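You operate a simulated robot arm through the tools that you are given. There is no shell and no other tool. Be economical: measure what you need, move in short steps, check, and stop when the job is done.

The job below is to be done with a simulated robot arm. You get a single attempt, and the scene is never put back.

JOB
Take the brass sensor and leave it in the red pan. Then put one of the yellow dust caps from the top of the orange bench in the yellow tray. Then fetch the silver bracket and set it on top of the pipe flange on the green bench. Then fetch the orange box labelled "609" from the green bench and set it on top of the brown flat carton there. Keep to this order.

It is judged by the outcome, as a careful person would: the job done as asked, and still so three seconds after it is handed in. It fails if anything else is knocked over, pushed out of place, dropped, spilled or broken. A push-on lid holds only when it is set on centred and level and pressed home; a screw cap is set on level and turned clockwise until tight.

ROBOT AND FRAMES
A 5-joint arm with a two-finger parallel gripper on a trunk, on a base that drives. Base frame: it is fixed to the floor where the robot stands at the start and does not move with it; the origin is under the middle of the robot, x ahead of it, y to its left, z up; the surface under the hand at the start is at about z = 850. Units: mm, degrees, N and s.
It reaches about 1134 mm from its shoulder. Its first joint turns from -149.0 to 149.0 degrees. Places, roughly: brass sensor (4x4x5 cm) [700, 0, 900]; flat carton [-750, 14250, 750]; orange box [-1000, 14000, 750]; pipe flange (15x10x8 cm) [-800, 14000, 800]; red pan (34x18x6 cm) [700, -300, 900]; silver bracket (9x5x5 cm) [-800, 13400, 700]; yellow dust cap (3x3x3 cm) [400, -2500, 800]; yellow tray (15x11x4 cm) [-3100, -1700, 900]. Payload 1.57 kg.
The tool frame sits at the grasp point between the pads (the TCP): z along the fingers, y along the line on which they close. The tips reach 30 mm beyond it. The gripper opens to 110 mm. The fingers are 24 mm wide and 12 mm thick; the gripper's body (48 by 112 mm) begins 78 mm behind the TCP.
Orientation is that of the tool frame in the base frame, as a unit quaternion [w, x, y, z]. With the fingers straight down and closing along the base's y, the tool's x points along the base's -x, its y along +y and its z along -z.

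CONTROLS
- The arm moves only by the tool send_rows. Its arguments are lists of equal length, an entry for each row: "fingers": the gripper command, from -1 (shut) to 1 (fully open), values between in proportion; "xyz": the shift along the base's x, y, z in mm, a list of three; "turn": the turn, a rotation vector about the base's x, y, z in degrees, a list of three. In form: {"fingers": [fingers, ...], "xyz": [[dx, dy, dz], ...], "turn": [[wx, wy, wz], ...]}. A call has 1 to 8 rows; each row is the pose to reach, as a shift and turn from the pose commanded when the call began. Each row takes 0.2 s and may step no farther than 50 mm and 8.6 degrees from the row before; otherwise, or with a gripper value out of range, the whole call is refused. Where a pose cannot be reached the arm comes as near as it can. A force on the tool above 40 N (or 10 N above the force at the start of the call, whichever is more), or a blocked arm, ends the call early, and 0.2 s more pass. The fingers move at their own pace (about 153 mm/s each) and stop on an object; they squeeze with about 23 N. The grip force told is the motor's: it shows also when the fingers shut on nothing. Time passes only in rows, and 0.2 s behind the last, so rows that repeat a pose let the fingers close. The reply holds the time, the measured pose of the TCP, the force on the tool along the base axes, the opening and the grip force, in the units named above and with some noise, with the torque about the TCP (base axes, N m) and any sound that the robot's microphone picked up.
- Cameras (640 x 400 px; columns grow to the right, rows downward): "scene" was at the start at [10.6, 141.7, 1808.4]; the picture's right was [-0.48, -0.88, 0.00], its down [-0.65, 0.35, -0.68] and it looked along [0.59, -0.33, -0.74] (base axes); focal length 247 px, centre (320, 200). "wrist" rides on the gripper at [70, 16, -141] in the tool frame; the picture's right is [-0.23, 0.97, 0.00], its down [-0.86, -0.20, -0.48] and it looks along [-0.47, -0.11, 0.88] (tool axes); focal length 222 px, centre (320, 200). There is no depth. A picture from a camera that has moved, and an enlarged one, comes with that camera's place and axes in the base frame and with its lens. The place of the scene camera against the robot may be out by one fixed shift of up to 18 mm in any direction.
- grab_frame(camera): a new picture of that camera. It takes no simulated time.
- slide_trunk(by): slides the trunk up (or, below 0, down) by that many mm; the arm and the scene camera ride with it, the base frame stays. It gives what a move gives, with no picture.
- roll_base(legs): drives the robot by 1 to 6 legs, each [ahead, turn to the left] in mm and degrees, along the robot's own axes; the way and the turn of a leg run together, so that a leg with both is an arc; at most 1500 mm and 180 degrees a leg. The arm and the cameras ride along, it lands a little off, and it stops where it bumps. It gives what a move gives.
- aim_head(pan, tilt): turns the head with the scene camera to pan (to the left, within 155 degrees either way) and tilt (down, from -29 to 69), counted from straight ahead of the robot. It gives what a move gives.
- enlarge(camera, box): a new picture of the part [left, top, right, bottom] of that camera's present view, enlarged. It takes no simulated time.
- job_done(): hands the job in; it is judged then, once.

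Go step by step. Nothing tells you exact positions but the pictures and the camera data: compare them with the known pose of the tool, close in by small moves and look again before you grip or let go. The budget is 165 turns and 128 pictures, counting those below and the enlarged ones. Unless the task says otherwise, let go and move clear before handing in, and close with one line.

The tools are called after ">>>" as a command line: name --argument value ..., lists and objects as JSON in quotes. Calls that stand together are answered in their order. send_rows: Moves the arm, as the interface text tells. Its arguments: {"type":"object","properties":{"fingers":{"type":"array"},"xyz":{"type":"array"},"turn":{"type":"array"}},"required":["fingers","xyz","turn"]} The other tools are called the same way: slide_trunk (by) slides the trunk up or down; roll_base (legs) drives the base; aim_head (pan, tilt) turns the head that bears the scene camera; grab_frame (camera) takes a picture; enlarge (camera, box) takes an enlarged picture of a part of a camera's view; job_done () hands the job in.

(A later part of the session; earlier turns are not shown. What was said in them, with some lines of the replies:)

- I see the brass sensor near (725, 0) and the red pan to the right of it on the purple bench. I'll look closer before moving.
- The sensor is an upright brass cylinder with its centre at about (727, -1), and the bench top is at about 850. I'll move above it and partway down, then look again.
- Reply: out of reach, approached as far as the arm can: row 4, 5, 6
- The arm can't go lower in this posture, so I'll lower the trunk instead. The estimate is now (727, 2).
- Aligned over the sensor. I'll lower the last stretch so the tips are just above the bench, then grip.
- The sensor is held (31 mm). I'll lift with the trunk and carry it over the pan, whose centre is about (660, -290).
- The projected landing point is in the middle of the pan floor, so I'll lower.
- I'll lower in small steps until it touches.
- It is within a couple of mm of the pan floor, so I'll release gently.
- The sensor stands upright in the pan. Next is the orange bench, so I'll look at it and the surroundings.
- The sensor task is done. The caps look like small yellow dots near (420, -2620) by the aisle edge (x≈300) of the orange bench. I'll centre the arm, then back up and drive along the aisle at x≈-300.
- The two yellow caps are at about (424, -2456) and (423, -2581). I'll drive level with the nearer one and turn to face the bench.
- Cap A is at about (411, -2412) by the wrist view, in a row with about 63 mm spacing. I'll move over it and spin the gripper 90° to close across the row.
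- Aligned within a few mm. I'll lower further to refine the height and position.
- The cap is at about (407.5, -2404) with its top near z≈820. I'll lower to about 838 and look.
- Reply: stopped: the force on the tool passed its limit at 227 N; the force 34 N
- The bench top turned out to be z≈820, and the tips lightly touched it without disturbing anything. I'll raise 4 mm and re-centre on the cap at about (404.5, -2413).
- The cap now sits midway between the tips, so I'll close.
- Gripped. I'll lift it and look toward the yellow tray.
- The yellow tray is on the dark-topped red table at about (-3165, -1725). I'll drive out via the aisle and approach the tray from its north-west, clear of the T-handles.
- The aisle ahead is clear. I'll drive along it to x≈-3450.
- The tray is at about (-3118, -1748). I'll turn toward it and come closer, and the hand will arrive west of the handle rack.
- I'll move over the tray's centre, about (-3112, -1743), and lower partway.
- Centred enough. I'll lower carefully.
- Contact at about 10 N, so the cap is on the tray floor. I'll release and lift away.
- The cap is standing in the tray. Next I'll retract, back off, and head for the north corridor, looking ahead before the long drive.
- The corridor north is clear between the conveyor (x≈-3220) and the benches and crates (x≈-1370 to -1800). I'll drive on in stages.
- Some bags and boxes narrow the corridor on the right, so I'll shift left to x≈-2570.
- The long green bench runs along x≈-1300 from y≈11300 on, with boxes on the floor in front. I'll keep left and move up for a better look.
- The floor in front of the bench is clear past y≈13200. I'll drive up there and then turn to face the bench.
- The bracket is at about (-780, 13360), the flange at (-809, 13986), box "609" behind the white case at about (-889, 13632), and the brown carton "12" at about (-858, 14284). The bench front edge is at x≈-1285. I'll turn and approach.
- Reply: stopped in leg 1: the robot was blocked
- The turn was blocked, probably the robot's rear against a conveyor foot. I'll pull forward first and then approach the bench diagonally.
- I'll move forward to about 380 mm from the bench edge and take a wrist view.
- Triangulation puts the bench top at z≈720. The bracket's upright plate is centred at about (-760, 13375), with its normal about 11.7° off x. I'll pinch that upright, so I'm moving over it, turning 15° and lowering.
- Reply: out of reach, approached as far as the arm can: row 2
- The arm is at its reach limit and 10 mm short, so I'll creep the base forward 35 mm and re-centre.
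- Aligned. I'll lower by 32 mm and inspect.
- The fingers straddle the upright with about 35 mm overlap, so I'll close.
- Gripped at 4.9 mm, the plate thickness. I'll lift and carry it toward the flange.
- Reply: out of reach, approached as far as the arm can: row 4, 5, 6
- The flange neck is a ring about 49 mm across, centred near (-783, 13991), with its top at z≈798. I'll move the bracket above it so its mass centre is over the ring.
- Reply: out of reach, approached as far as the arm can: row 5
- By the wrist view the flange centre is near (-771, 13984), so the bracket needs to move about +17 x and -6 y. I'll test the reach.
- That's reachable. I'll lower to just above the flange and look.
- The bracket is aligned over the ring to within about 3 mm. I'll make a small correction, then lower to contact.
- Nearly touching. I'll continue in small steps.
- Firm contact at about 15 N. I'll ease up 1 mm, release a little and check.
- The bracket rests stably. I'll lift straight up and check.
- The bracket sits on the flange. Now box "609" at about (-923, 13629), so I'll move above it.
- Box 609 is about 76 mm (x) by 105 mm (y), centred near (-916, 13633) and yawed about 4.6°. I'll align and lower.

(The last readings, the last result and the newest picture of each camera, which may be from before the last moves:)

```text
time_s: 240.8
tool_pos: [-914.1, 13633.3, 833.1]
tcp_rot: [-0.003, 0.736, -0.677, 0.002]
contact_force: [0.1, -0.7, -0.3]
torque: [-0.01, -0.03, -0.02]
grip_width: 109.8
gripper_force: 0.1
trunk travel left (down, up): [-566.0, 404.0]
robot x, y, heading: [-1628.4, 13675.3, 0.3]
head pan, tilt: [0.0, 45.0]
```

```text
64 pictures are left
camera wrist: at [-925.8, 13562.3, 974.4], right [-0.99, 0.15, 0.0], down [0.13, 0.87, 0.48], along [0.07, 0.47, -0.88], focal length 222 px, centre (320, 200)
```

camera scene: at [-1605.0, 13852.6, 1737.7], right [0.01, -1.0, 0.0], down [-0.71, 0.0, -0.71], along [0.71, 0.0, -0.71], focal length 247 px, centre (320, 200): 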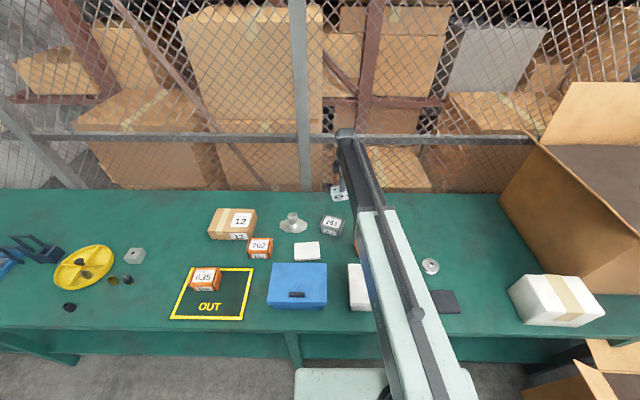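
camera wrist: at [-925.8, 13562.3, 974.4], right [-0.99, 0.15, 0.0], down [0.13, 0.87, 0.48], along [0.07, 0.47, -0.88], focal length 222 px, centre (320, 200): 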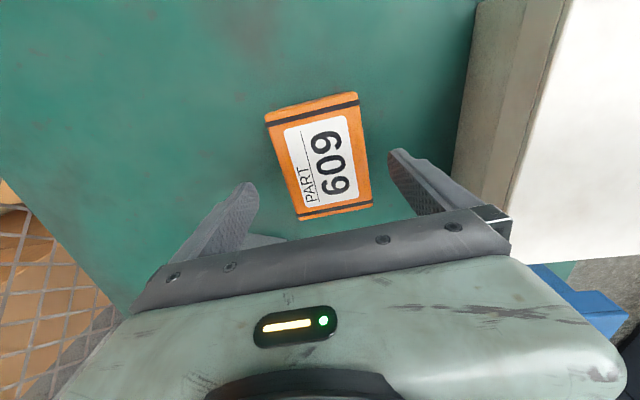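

>>> send_rows --fingers '[1]' --xyz '[[-4, 3, 0]]' --turn '[[0, 0, 0.5]]'

>>> slide_trunk --by -70

>>> grab_frame --camera "wrist"

```text
time_s: 241.2
tool_pos: [-920.4, 13636.8, 833.3]
tcp_rot: [-0.002, 0.739, -0.674, 0.001]
contact_force: [0.3, 0.4, -0.2]
torque: [0.02, 0.0, 0.01]
grip_width: 110.5
gripper_force: 0.1
trunk travel left (down, up): [-566.0, 404.0]
robot x, y, heading: [-1628.5, 13678.2, 0.3]
head pan, tilt: [0.0, 45.0]
```

```text
time_s: 242.3
tool_pos: [-918.7, 13637.2, 763.2]
tcp_rot: [-0.002, 0.739, -0.673, 0.002]
contact_force: [0.8, 0.2, -0.5]
torque: [-0.03, -0.01, 0.02]
grip_width: 110.1
gripper_force: 0.1
trunk travel left (down, up): [-496.0, 474.0]
robot x, y, heading: [-1627.0, 13676.5, 0.3]
head pan, tilt: [0.0, 45.0]
```

```text
63 pictures are left
camera wrist: at [-929.7, 13565.6, 904.4], right [-0.99, 0.14, 0.0], down [0.12, 0.87, 0.48], along [0.07, 0.47, -0.88], focal length 222 px, centre (320, 200)
```

wrist: 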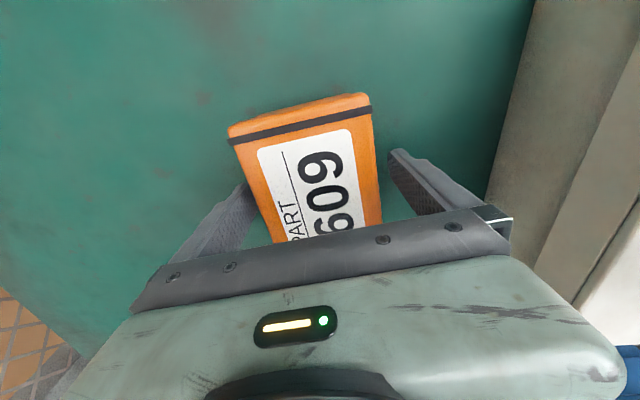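

Straddled on both sides, so I'll close.

>>> send_rows --fingers '[0.7, 0.5, 0.2, -0.3, -1, -1]' --xyz '[[0, 0, 0], [0, 0, 0], [0, 0, 0], [0, 0, 0], [0, 0, 0], [0, 0, 0]]' --turn '[[0, 0, 0], [0, 0, 0], [0, 0, 0], [0, 0, 0], [0, 0, 0], [0, 0, 0]]'

>>> slide_trunk --by 20

>>> grab_frame --camera "wrist"

```text
time_s: 243.7
tool_pos: [-919.0, 13636.6, 763.6]
tcp_rot: [-0.002, 0.739, -0.674, 0.001]
contact_force: [-0.1, -0.2, 0.8]
torque: [-0.04, 0.23, -0.06]
grip_width: 79.9
gripper_force: 22.5
trunk travel left (down, up): [-496.0, 474.0]
robot x, y, heading: [-1624.0, 13678.3, 0.1]
head pan, tilt: [0.0, 45.0]
```

```text
time_s: 244.3
tool_pos: [-919.2, 13636.8, 783.8]
tcp_rot: [-0.001, 0.739, -0.673, 0.001]
contact_force: [0.6, 0.4, -4.2]
torque: [0.02, 0.0, -0.03]
grip_width: 79.8
gripper_force: 22.6
trunk travel left (down, up): [-516.0, 454.0]
robot x, y, heading: [-1624.6, 13678.5, 0.1]
head pan, tilt: [0.0, 45.0]
```

```text
62 pictures are left
camera wrist: at [-929.4, 13565.7, 924.1], right [-0.99, 0.14, 0.0], down [0.12, 0.87, 0.48], along [0.07, 0.47, -0.88], focal length 222 px, centre (320, 200)
```

wrist: 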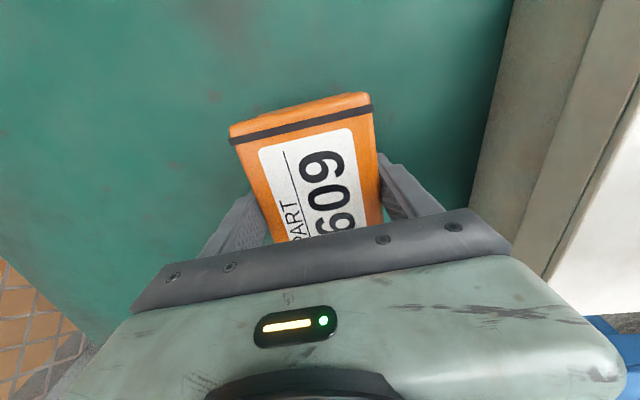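

Box 609 is held (80 mm, about 4 N). The carton top is near (-795, 14290), so I'll lift high and reposition the base about 550 mm north.

>>> slide_trunk --by 240

>>> roll_base --legs '[[-480, 0], [0, 90], [550, 0], [0, -90]]'

>>> grab_frame --camera "scene"

>>> grab_frame --camera "wrist"

```text
time_s: 246.8
tool_pos: [-920.3, 13636.9, 1023.5]
tcp_rot: [-0.001, 0.739, -0.673, 0.002]
contact_force: [0.7, 0.1, -4.3]
torque: [-0.01, -0.05, 0.01]
grip_width: 79.9
gripper_force: 22.8
trunk travel left (down, up): [-756.0, 214.0]
robot x, y, heading: [-1624.7, 13676.3, 0.2]
head pan, tilt: [0.0, 45.0]
```

```text
time_s: 260.1
tool_pos: [-1398.0, 14195.6, 1021.8]
tcp_rot: [-0.001, 0.745, -0.667, 0.001]
contact_force: [-0.4, 0.0, -4.6]
torque: [0.03, 0.01, -0.02]
grip_width: 79.8
gripper_force: 23.1
trunk travel left (down, up): [-756.0, 214.0]
robot x, y, heading: [-2105.3, 14253.7, 1.8]
head pan, tilt: [0.0, 45.0]
```

```text
61 pictures are left
camera scene: at [-2089.7, 14428.9, 1746.8], right [0.03, -1.0, 0.0], down [-0.71, -0.02, -0.71], along [0.71, 0.02, -0.71], focal length 247 px, centre (320, 200)
```

scene: 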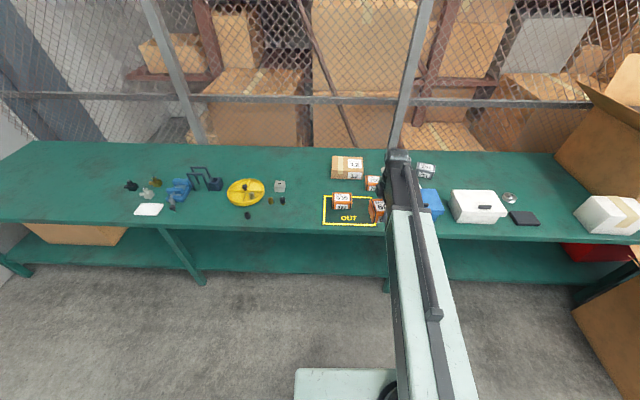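

```text
60 pictures are left
camera wrist: at [-1407.0, 14124.0, 1164.1], right [-0.99, 0.12, 0.0], down [0.1, 0.87, 0.48], along [0.06, 0.47, -0.88], focal length 222 px, centre (320, 200)
```

wrist: 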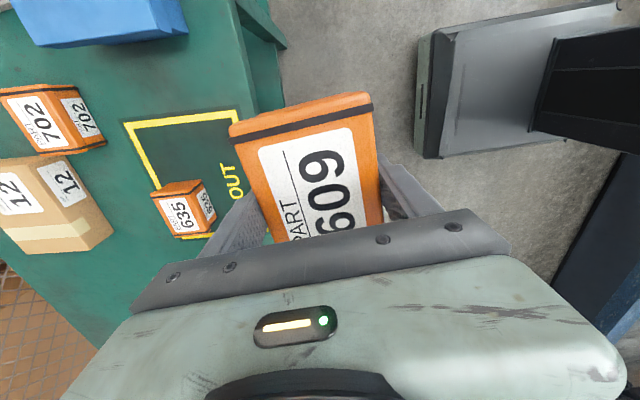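

The box is still firm in the grip. I'll drive up to the bench.

>>> roll_base --legs '[[465, -1.8]]'

>>> enlarge --camera "scene" --box '[260, 140, 460, 300]'

>>> grab_frame --camera "wrist"

```text
time_s: 262.9
tool_pos: [-917.2, 14189.1, 1022.0]
tcp_rot: [-0.002, 0.737, -0.675, 0.002]
contact_force: [-0.4, 0.1, -4.7]
torque: [0.01, 0.06, 0.0]
grip_width: 79.8
gripper_force: 22.4
trunk travel left (down, up): [-756.0, 214.0]
robot x, y, heading: [-1622.8, 14265.5, 0.2]
head pan, tilt: [0.0, 45.0]
```

```text
2.50 times, centred on (360, 220) of scene
camera zoom: at [-1602.5, 14439.7, 1746.7], right [0.0, -1.0, 0.0], down [-0.71, 0.0, -0.71], along [0.71, 0.0, -0.71], focal length 618 px, centre (220, 150)
```

zoom: 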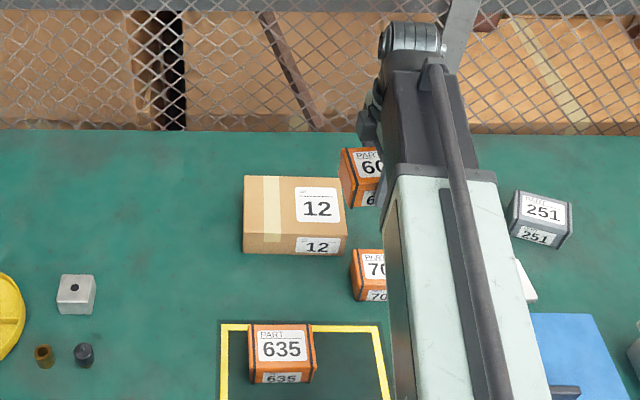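

```text
58 pictures are left
camera wrist: at [-927.9, 14118.5, 1163.8], right [-0.99, 0.14, 0.0], down [0.12, 0.87, 0.48], along [0.07, 0.47, -0.88], focal length 222 px, centre (320, 200)
```

wrist: 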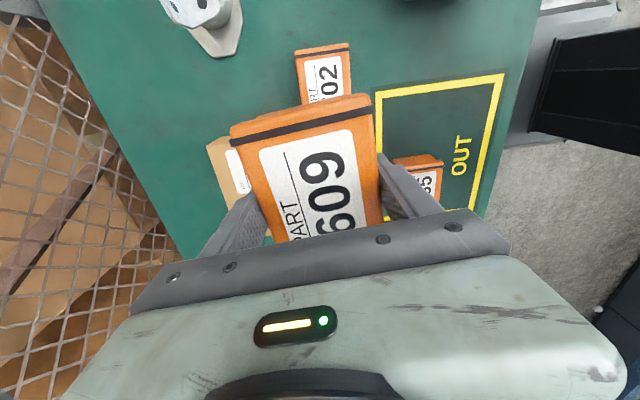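

The carton top spans x≈-865..-710 and y≈14185..14393, centred at (-788, 14289). I'll move the box over it.

>>> send_rows --fingers '[-1, -1, -1, -1]' --xyz '[[33, 25, 0], [66, 50, 0], [98, 75, 0], [129, 100, 0]]' --turn '[[0, 0, 0], [0, 0, 0], [0, 0, 0], [0, 0, 0]]'

>>> grab_frame --camera "wrist"

>>> enlarge --camera "scene" --box '[260, 140, 460, 300]'

```text
time_s: 263.9
tool_pos: [-785.6, 14286.2, 1022.2]
tcp_rot: [-0.002, 0.737, -0.676, 0.0]
contact_force: [-0.2, -0.1, -5.2]
torque: [0.02, 0.03, 0.04]
grip_width: 79.8
gripper_force: 23.6
trunk travel left (down, up): [-756.0, 214.0]
robot x, y, heading: [-1629.9, 14265.8, 0.3]
head pan, tilt: [0.0, 45.0]
```

```text
57 pictures are left
camera wrist: at [-796.5, 14215.4, 1163.8], right [-0.99, 0.14, 0.0], down [0.12, 0.87, 0.48], along [0.07, 0.47, -0.88], focal length 222 px, centre (320, 200)
```

wrist: 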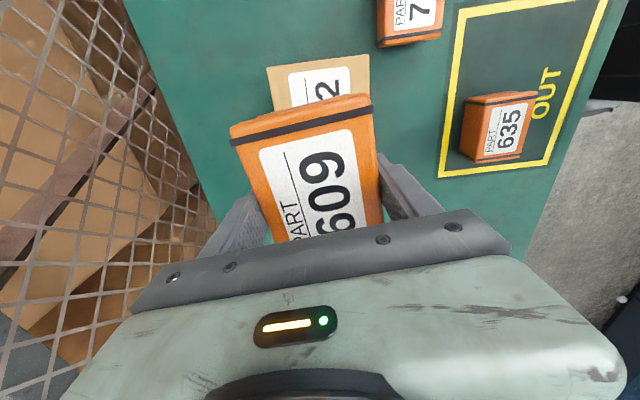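

```text
2.50 times, centred on (360, 220) of scene
camera zoom: at [-1602.8, 14439.8, 1746.7], right [0.0, -1.0, 0.0], down [-0.71, 0.0, -0.71], along [0.71, 0.0, -0.71], focal length 618 px, centre (220, 150)
```

zoom: 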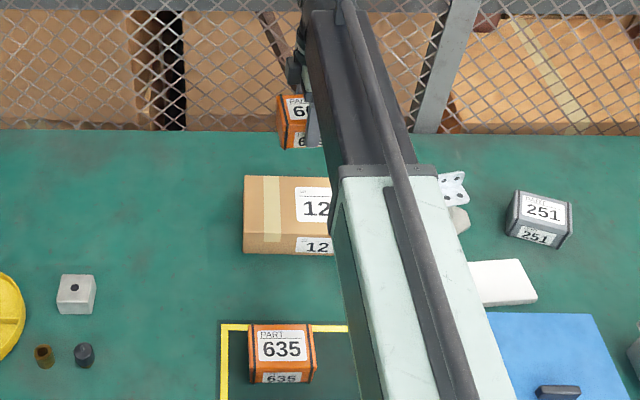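

Good agreement. I'll make a small correction and lower to about 848.

>>> send_rows --fingers '[-1]' --xyz '[[-6, 3, 0]]' --turn '[[0, 0, 0]]'

>>> slide_trunk --by -175

>>> grab_frame --camera "wrist"

>>> enlarge --camera "scene" --box '[240, 110, 400, 230]'

```text
time_s: 264.3
tool_pos: [-792.7, 14291.2, 1023.0]
tcp_rot: [-0.002, 0.737, -0.676, 0.001]
contact_force: [0.7, 0.0, -4.7]
torque: [0.04, 0.01, -0.01]
grip_width: 79.8
gripper_force: 23.0
trunk travel left (down, up): [-756.0, 214.0]
robot x, y, heading: [-1628.4, 14267.3, 0.1]
head pan, tilt: [0.0, 45.0]
```

```text
time_s: 266.3
tool_pos: [-793.5, 14290.8, 846.9]
tcp_rot: [-0.001, 0.737, -0.676, 0.001]
contact_force: [0.4, -0.1, -5.0]
torque: [0.05, -0.04, 0.01]
grip_width: 79.8
gripper_force: 22.9
trunk travel left (down, up): [-581.0, 389.0]
robot x, y, heading: [-1624.7, 14265.2, 0.3]
head pan, tilt: [0.0, 45.0]
```

```text
55 pictures are left
camera wrist: at [-803.6, 14219.3, 989.1], right [-0.99, 0.14, 0.0], down [0.12, 0.87, 0.48], along [0.07, 0.47, -0.88], focal length 222 px, centre (320, 200)
```

wrist: 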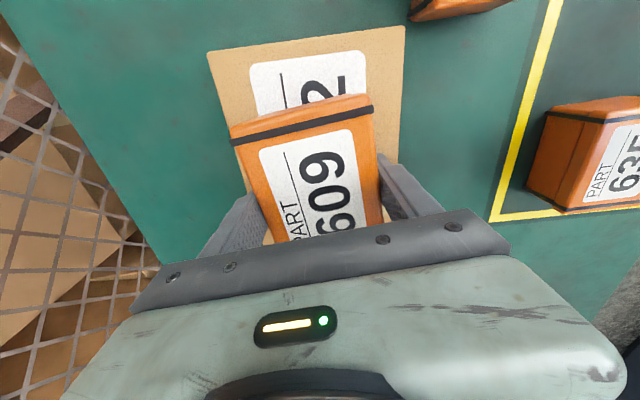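

```text
3.33 times, centred on (320, 170) of scene
camera zoom: at [-1603.3, 14439.7, 1571.8], right [0.0, -1.0, 0.0], down [-0.71, 0.0, -0.71], along [0.71, 0.0, -0.71], focal length 823 px, centre (320, 300)
```

zoom: 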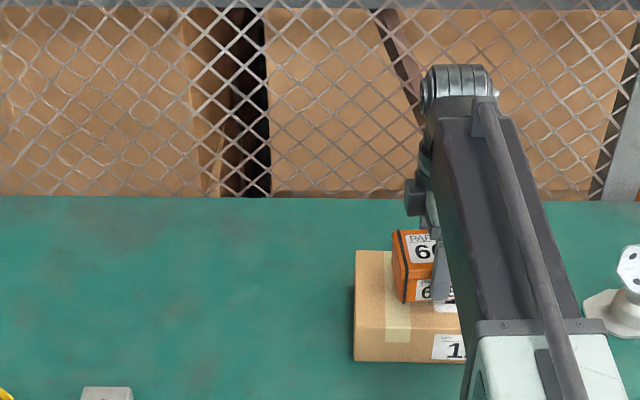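

Well placed. I'll lower to contact in steps.

>>> slide_trunk --by -20

>>> slide_trunk --by -5

>>> slide_trunk --by -3

```text
time_s: 266.9
tool_pos: [-793.8, 14289.9, 828.4]
tcp_rot: [-0.003, 0.738, -0.675, 0.001]
contact_force: [-1.8, 0.8, 8.1]
torque: [-0.11, 0.5, 0.0]
grip_width: 79.9
gripper_force: 22.9
trunk travel left (down, up): [-561.0, 409.0]
robot x, y, heading: [-1626.9, 14263.6, 0.4]
head pan, tilt: [0.0, 45.0]
```

```text
time_s: 267.5
tool_pos: [-793.8, 14289.8, 824.1]
tcp_rot: [-0.002, 0.737, -0.676, 0.002]
contact_force: [-2.6, -0.8, 15.6]
torque: [-0.1, 0.91, -0.04]
grip_width: 79.8
gripper_force: 23.2
trunk travel left (down, up): [-556.0, 414.0]
robot x, y, heading: [-1623.9, 14265.2, 0.4]
head pan, tilt: [0.0, 45.0]
```

```text
time_s: 268.0
tool_pos: [-794.9, 14289.6, 821.1]
tcp_rot: [-0.002, 0.737, -0.676, 0.002]
contact_force: [-4.3, -0.2, 15.7]
torque: [-0.1, 0.93, -0.05]
grip_width: 80.1
gripper_force: 22.9
trunk travel left (down, up): [-553.0, 417.0]
robot x, y, heading: [-1625.4, 14265.1, 0.2]
head pan, tilt: [0.0, 45.0]
```

Contact is made and the box is seated. I'll release gradually and look.

>>> send_rows --fingers '[0.55, 0.65, 0.75, 0.75]' --xyz '[[0, 0, 0], [0, 0, 0], [0, 0, 0], [0, 0, 0]]' --turn '[[0, 0, 0], [0, 0, 0], [0, 0, 0], [0, 0, 0]]'

>>> grab_frame --camera "wrist"

>>> enlarge --camera "scene" --box '[260, 110, 400, 215]'

```text
time_s: 269.0
tool_pos: [-793.8, 14290.9, 819.2]
tcp_rot: [-0.002, 0.737, -0.676, 0.002]
contact_force: [9.3, -0.1, 13.2]
torque: [0.06, 0.39, -0.03]
grip_width: 87.2
gripper_force: 0.0
trunk travel left (down, up): [-553.0, 417.0]
robot x, y, heading: [-1625.5, 14263.4, 0.4]
head pan, tilt: [0.0, 45.0]
```

```text
53 pictures are left
camera wrist: at [-803.9, 14219.3, 961.6], right [-0.99, 0.14, -0.01], down [0.12, 0.87, 0.48], along [0.07, 0.47, -0.88], focal length 222 px, centre (320, 200)
```

wrist: 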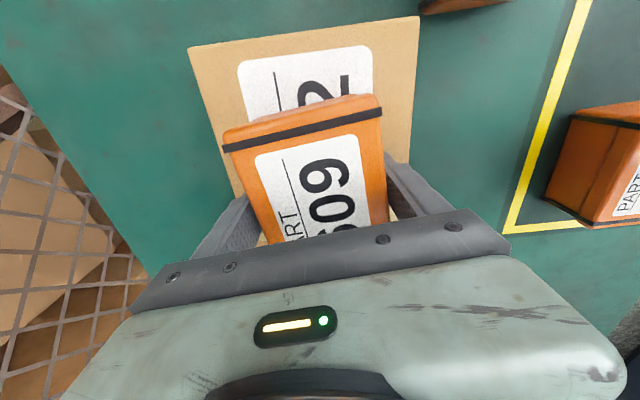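

```text
3.81 times, centred on (330, 162) of scene
camera zoom: at [-1604.2, 14439.7, 1543.8], right [0.0, -1.0, 0.0], down [-0.71, 0.0, -0.71], along [0.71, 0.0, -0.71], focal length 941 px, centre (282, 343)
```

zoom: 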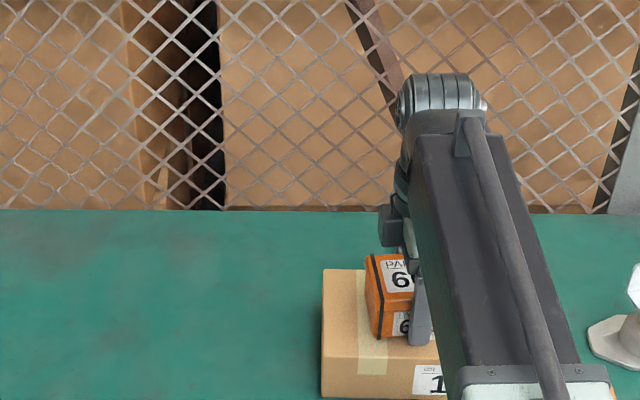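

The fingertips are resting on the carton top, so I'll raise a few mm to relieve the pressure, then open further.

>>> slide_trunk --by 5

>>> send_rows --fingers '[0.9, 1, 1]' --xyz '[[0, 0, 0], [0, 0, 0], [0, 0, 0]]' --turn '[[0, 0, 0], [0, 0, 0], [0, 0, 0]]'

>>> grab_frame --camera "wrist"

```text
time_s: 269.5
tool_pos: [-792.7, 14289.4, 824.4]
tcp_rot: [-0.002, 0.737, -0.676, 0.002]
contact_force: [0.3, 0.1, -0.5]
torque: [0.03, -0.02, 0.02]
grip_width: 96.1
gripper_force: 0.0
trunk travel left (down, up): [-558.0, 412.0]
robot x, y, heading: [-1624.4, 14266.1, 0.0]
head pan, tilt: [0.0, 45.0]
```

```text
time_s: 270.3
tool_pos: [-793.6, 14288.9, 824.2]
tcp_rot: [-0.002, 0.737, -0.676, 0.002]
contact_force: [0.6, 0.3, 0.6]
torque: [-0.02, 0.02, 0.01]
grip_width: 110.1
gripper_force: 0.0
trunk travel left (down, up): [-558.0, 412.0]
robot x, y, heading: [-1624.9, 14265.9, 0.4]
head pan, tilt: [0.0, 45.0]
```

```text
51 pictures are left
camera wrist: at [-803.9, 14219.3, 966.4], right [-0.99, 0.14, 0.0], down [0.12, 0.87, 0.48], along [0.07, 0.47, -0.88], focal length 222 px, centre (320, 200)
```

wrist: 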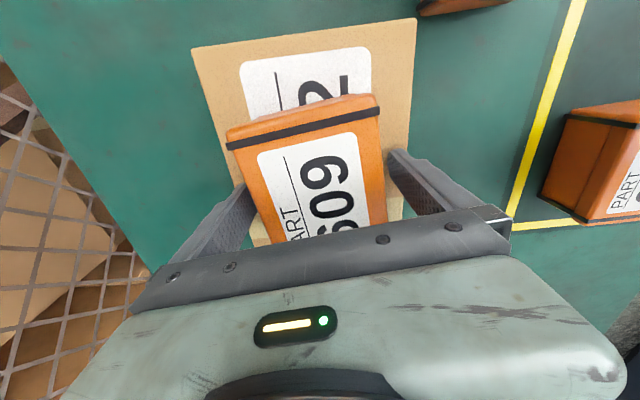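

Free of contact. I'll lift clear and check all the items.

>>> slide_trunk --by 200

>>> grab_frame --camera "wrist"

>>> roll_base --legs '[[-400, 0]]'

>>> enlarge --camera "scene" --box '[220, 100, 460, 250]'

```text
time_s: 272.5
tool_pos: [-793.3, 14290.4, 1025.6]
tcp_rot: [-0.001, 0.737, -0.676, 0.002]
contact_force: [-0.1, -0.3, -0.1]
torque: [0.04, 0.0, -0.02]
grip_width: 110.0
gripper_force: 0.1
trunk travel left (down, up): [-758.0, 212.0]
robot x, y, heading: [-1628.6, 14262.6, -0.1]
head pan, tilt: [0.0, 45.0]
```

```text
50 pictures are left
camera wrist: at [-803.8, 14219.3, 1166.3], right [-0.99, 0.14, 0.0], down [0.12, 0.87, 0.48], along [0.07, 0.47, -0.88], focal length 222 px, centre (320, 200)
```

wrist: 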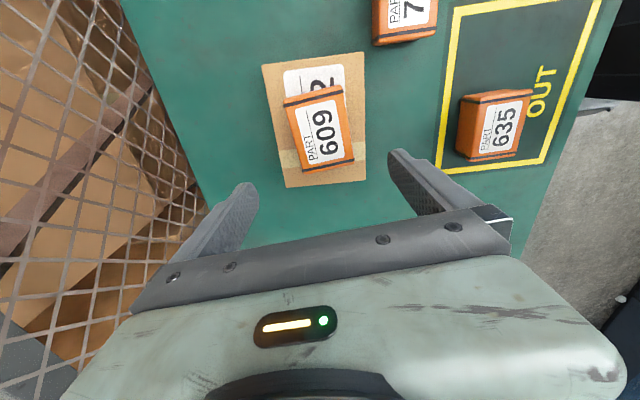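

```text
time_s: 275.0
tool_pos: [-1190.5, 14290.1, 1025.8]
tcp_rot: [-0.003, 0.738, -0.675, 0.002]
contact_force: [0.2, 0.2, -0.2]
torque: [0.04, 0.05, 0.01]
grip_width: 109.7
gripper_force: 0.0
trunk travel left (down, up): [-758.0, 212.0]
robot x, y, heading: [-2023.5, 14262.5, 0.6]
head pan, tilt: [0.0, 45.0]
```

```text
2.67 times, centred on (340, 175) of scene
camera zoom: at [-2002.0, 14437.8, 1748.8], right [0.01, -1.0, 0.0], down [-0.71, -0.01, -0.71], along [0.71, 0.01, -0.71], focal length 659 px, centre (267, 267)
```

zoom: 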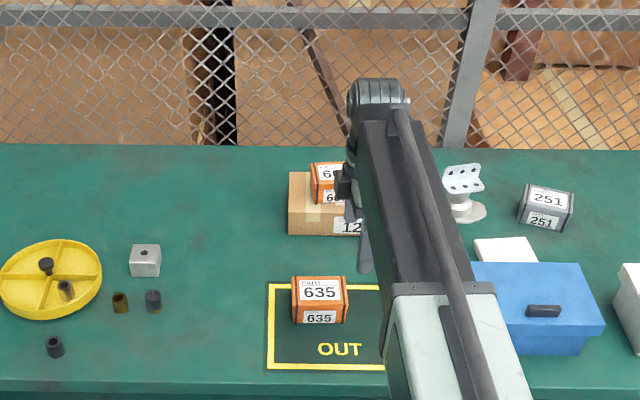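

The box sits flat on the carton, the bracket is on the flange, and nothing else has been disturbed. I'm handing in.

>>> job_done

```text
The job is handed in.
```

All four placements were done in the order asked: the brass sensor is in the red pan, a yellow dust cap is in the yellow tray, the silver bracket is on the pipe flange, and box 609 is on the brown carton. The job is handed in.
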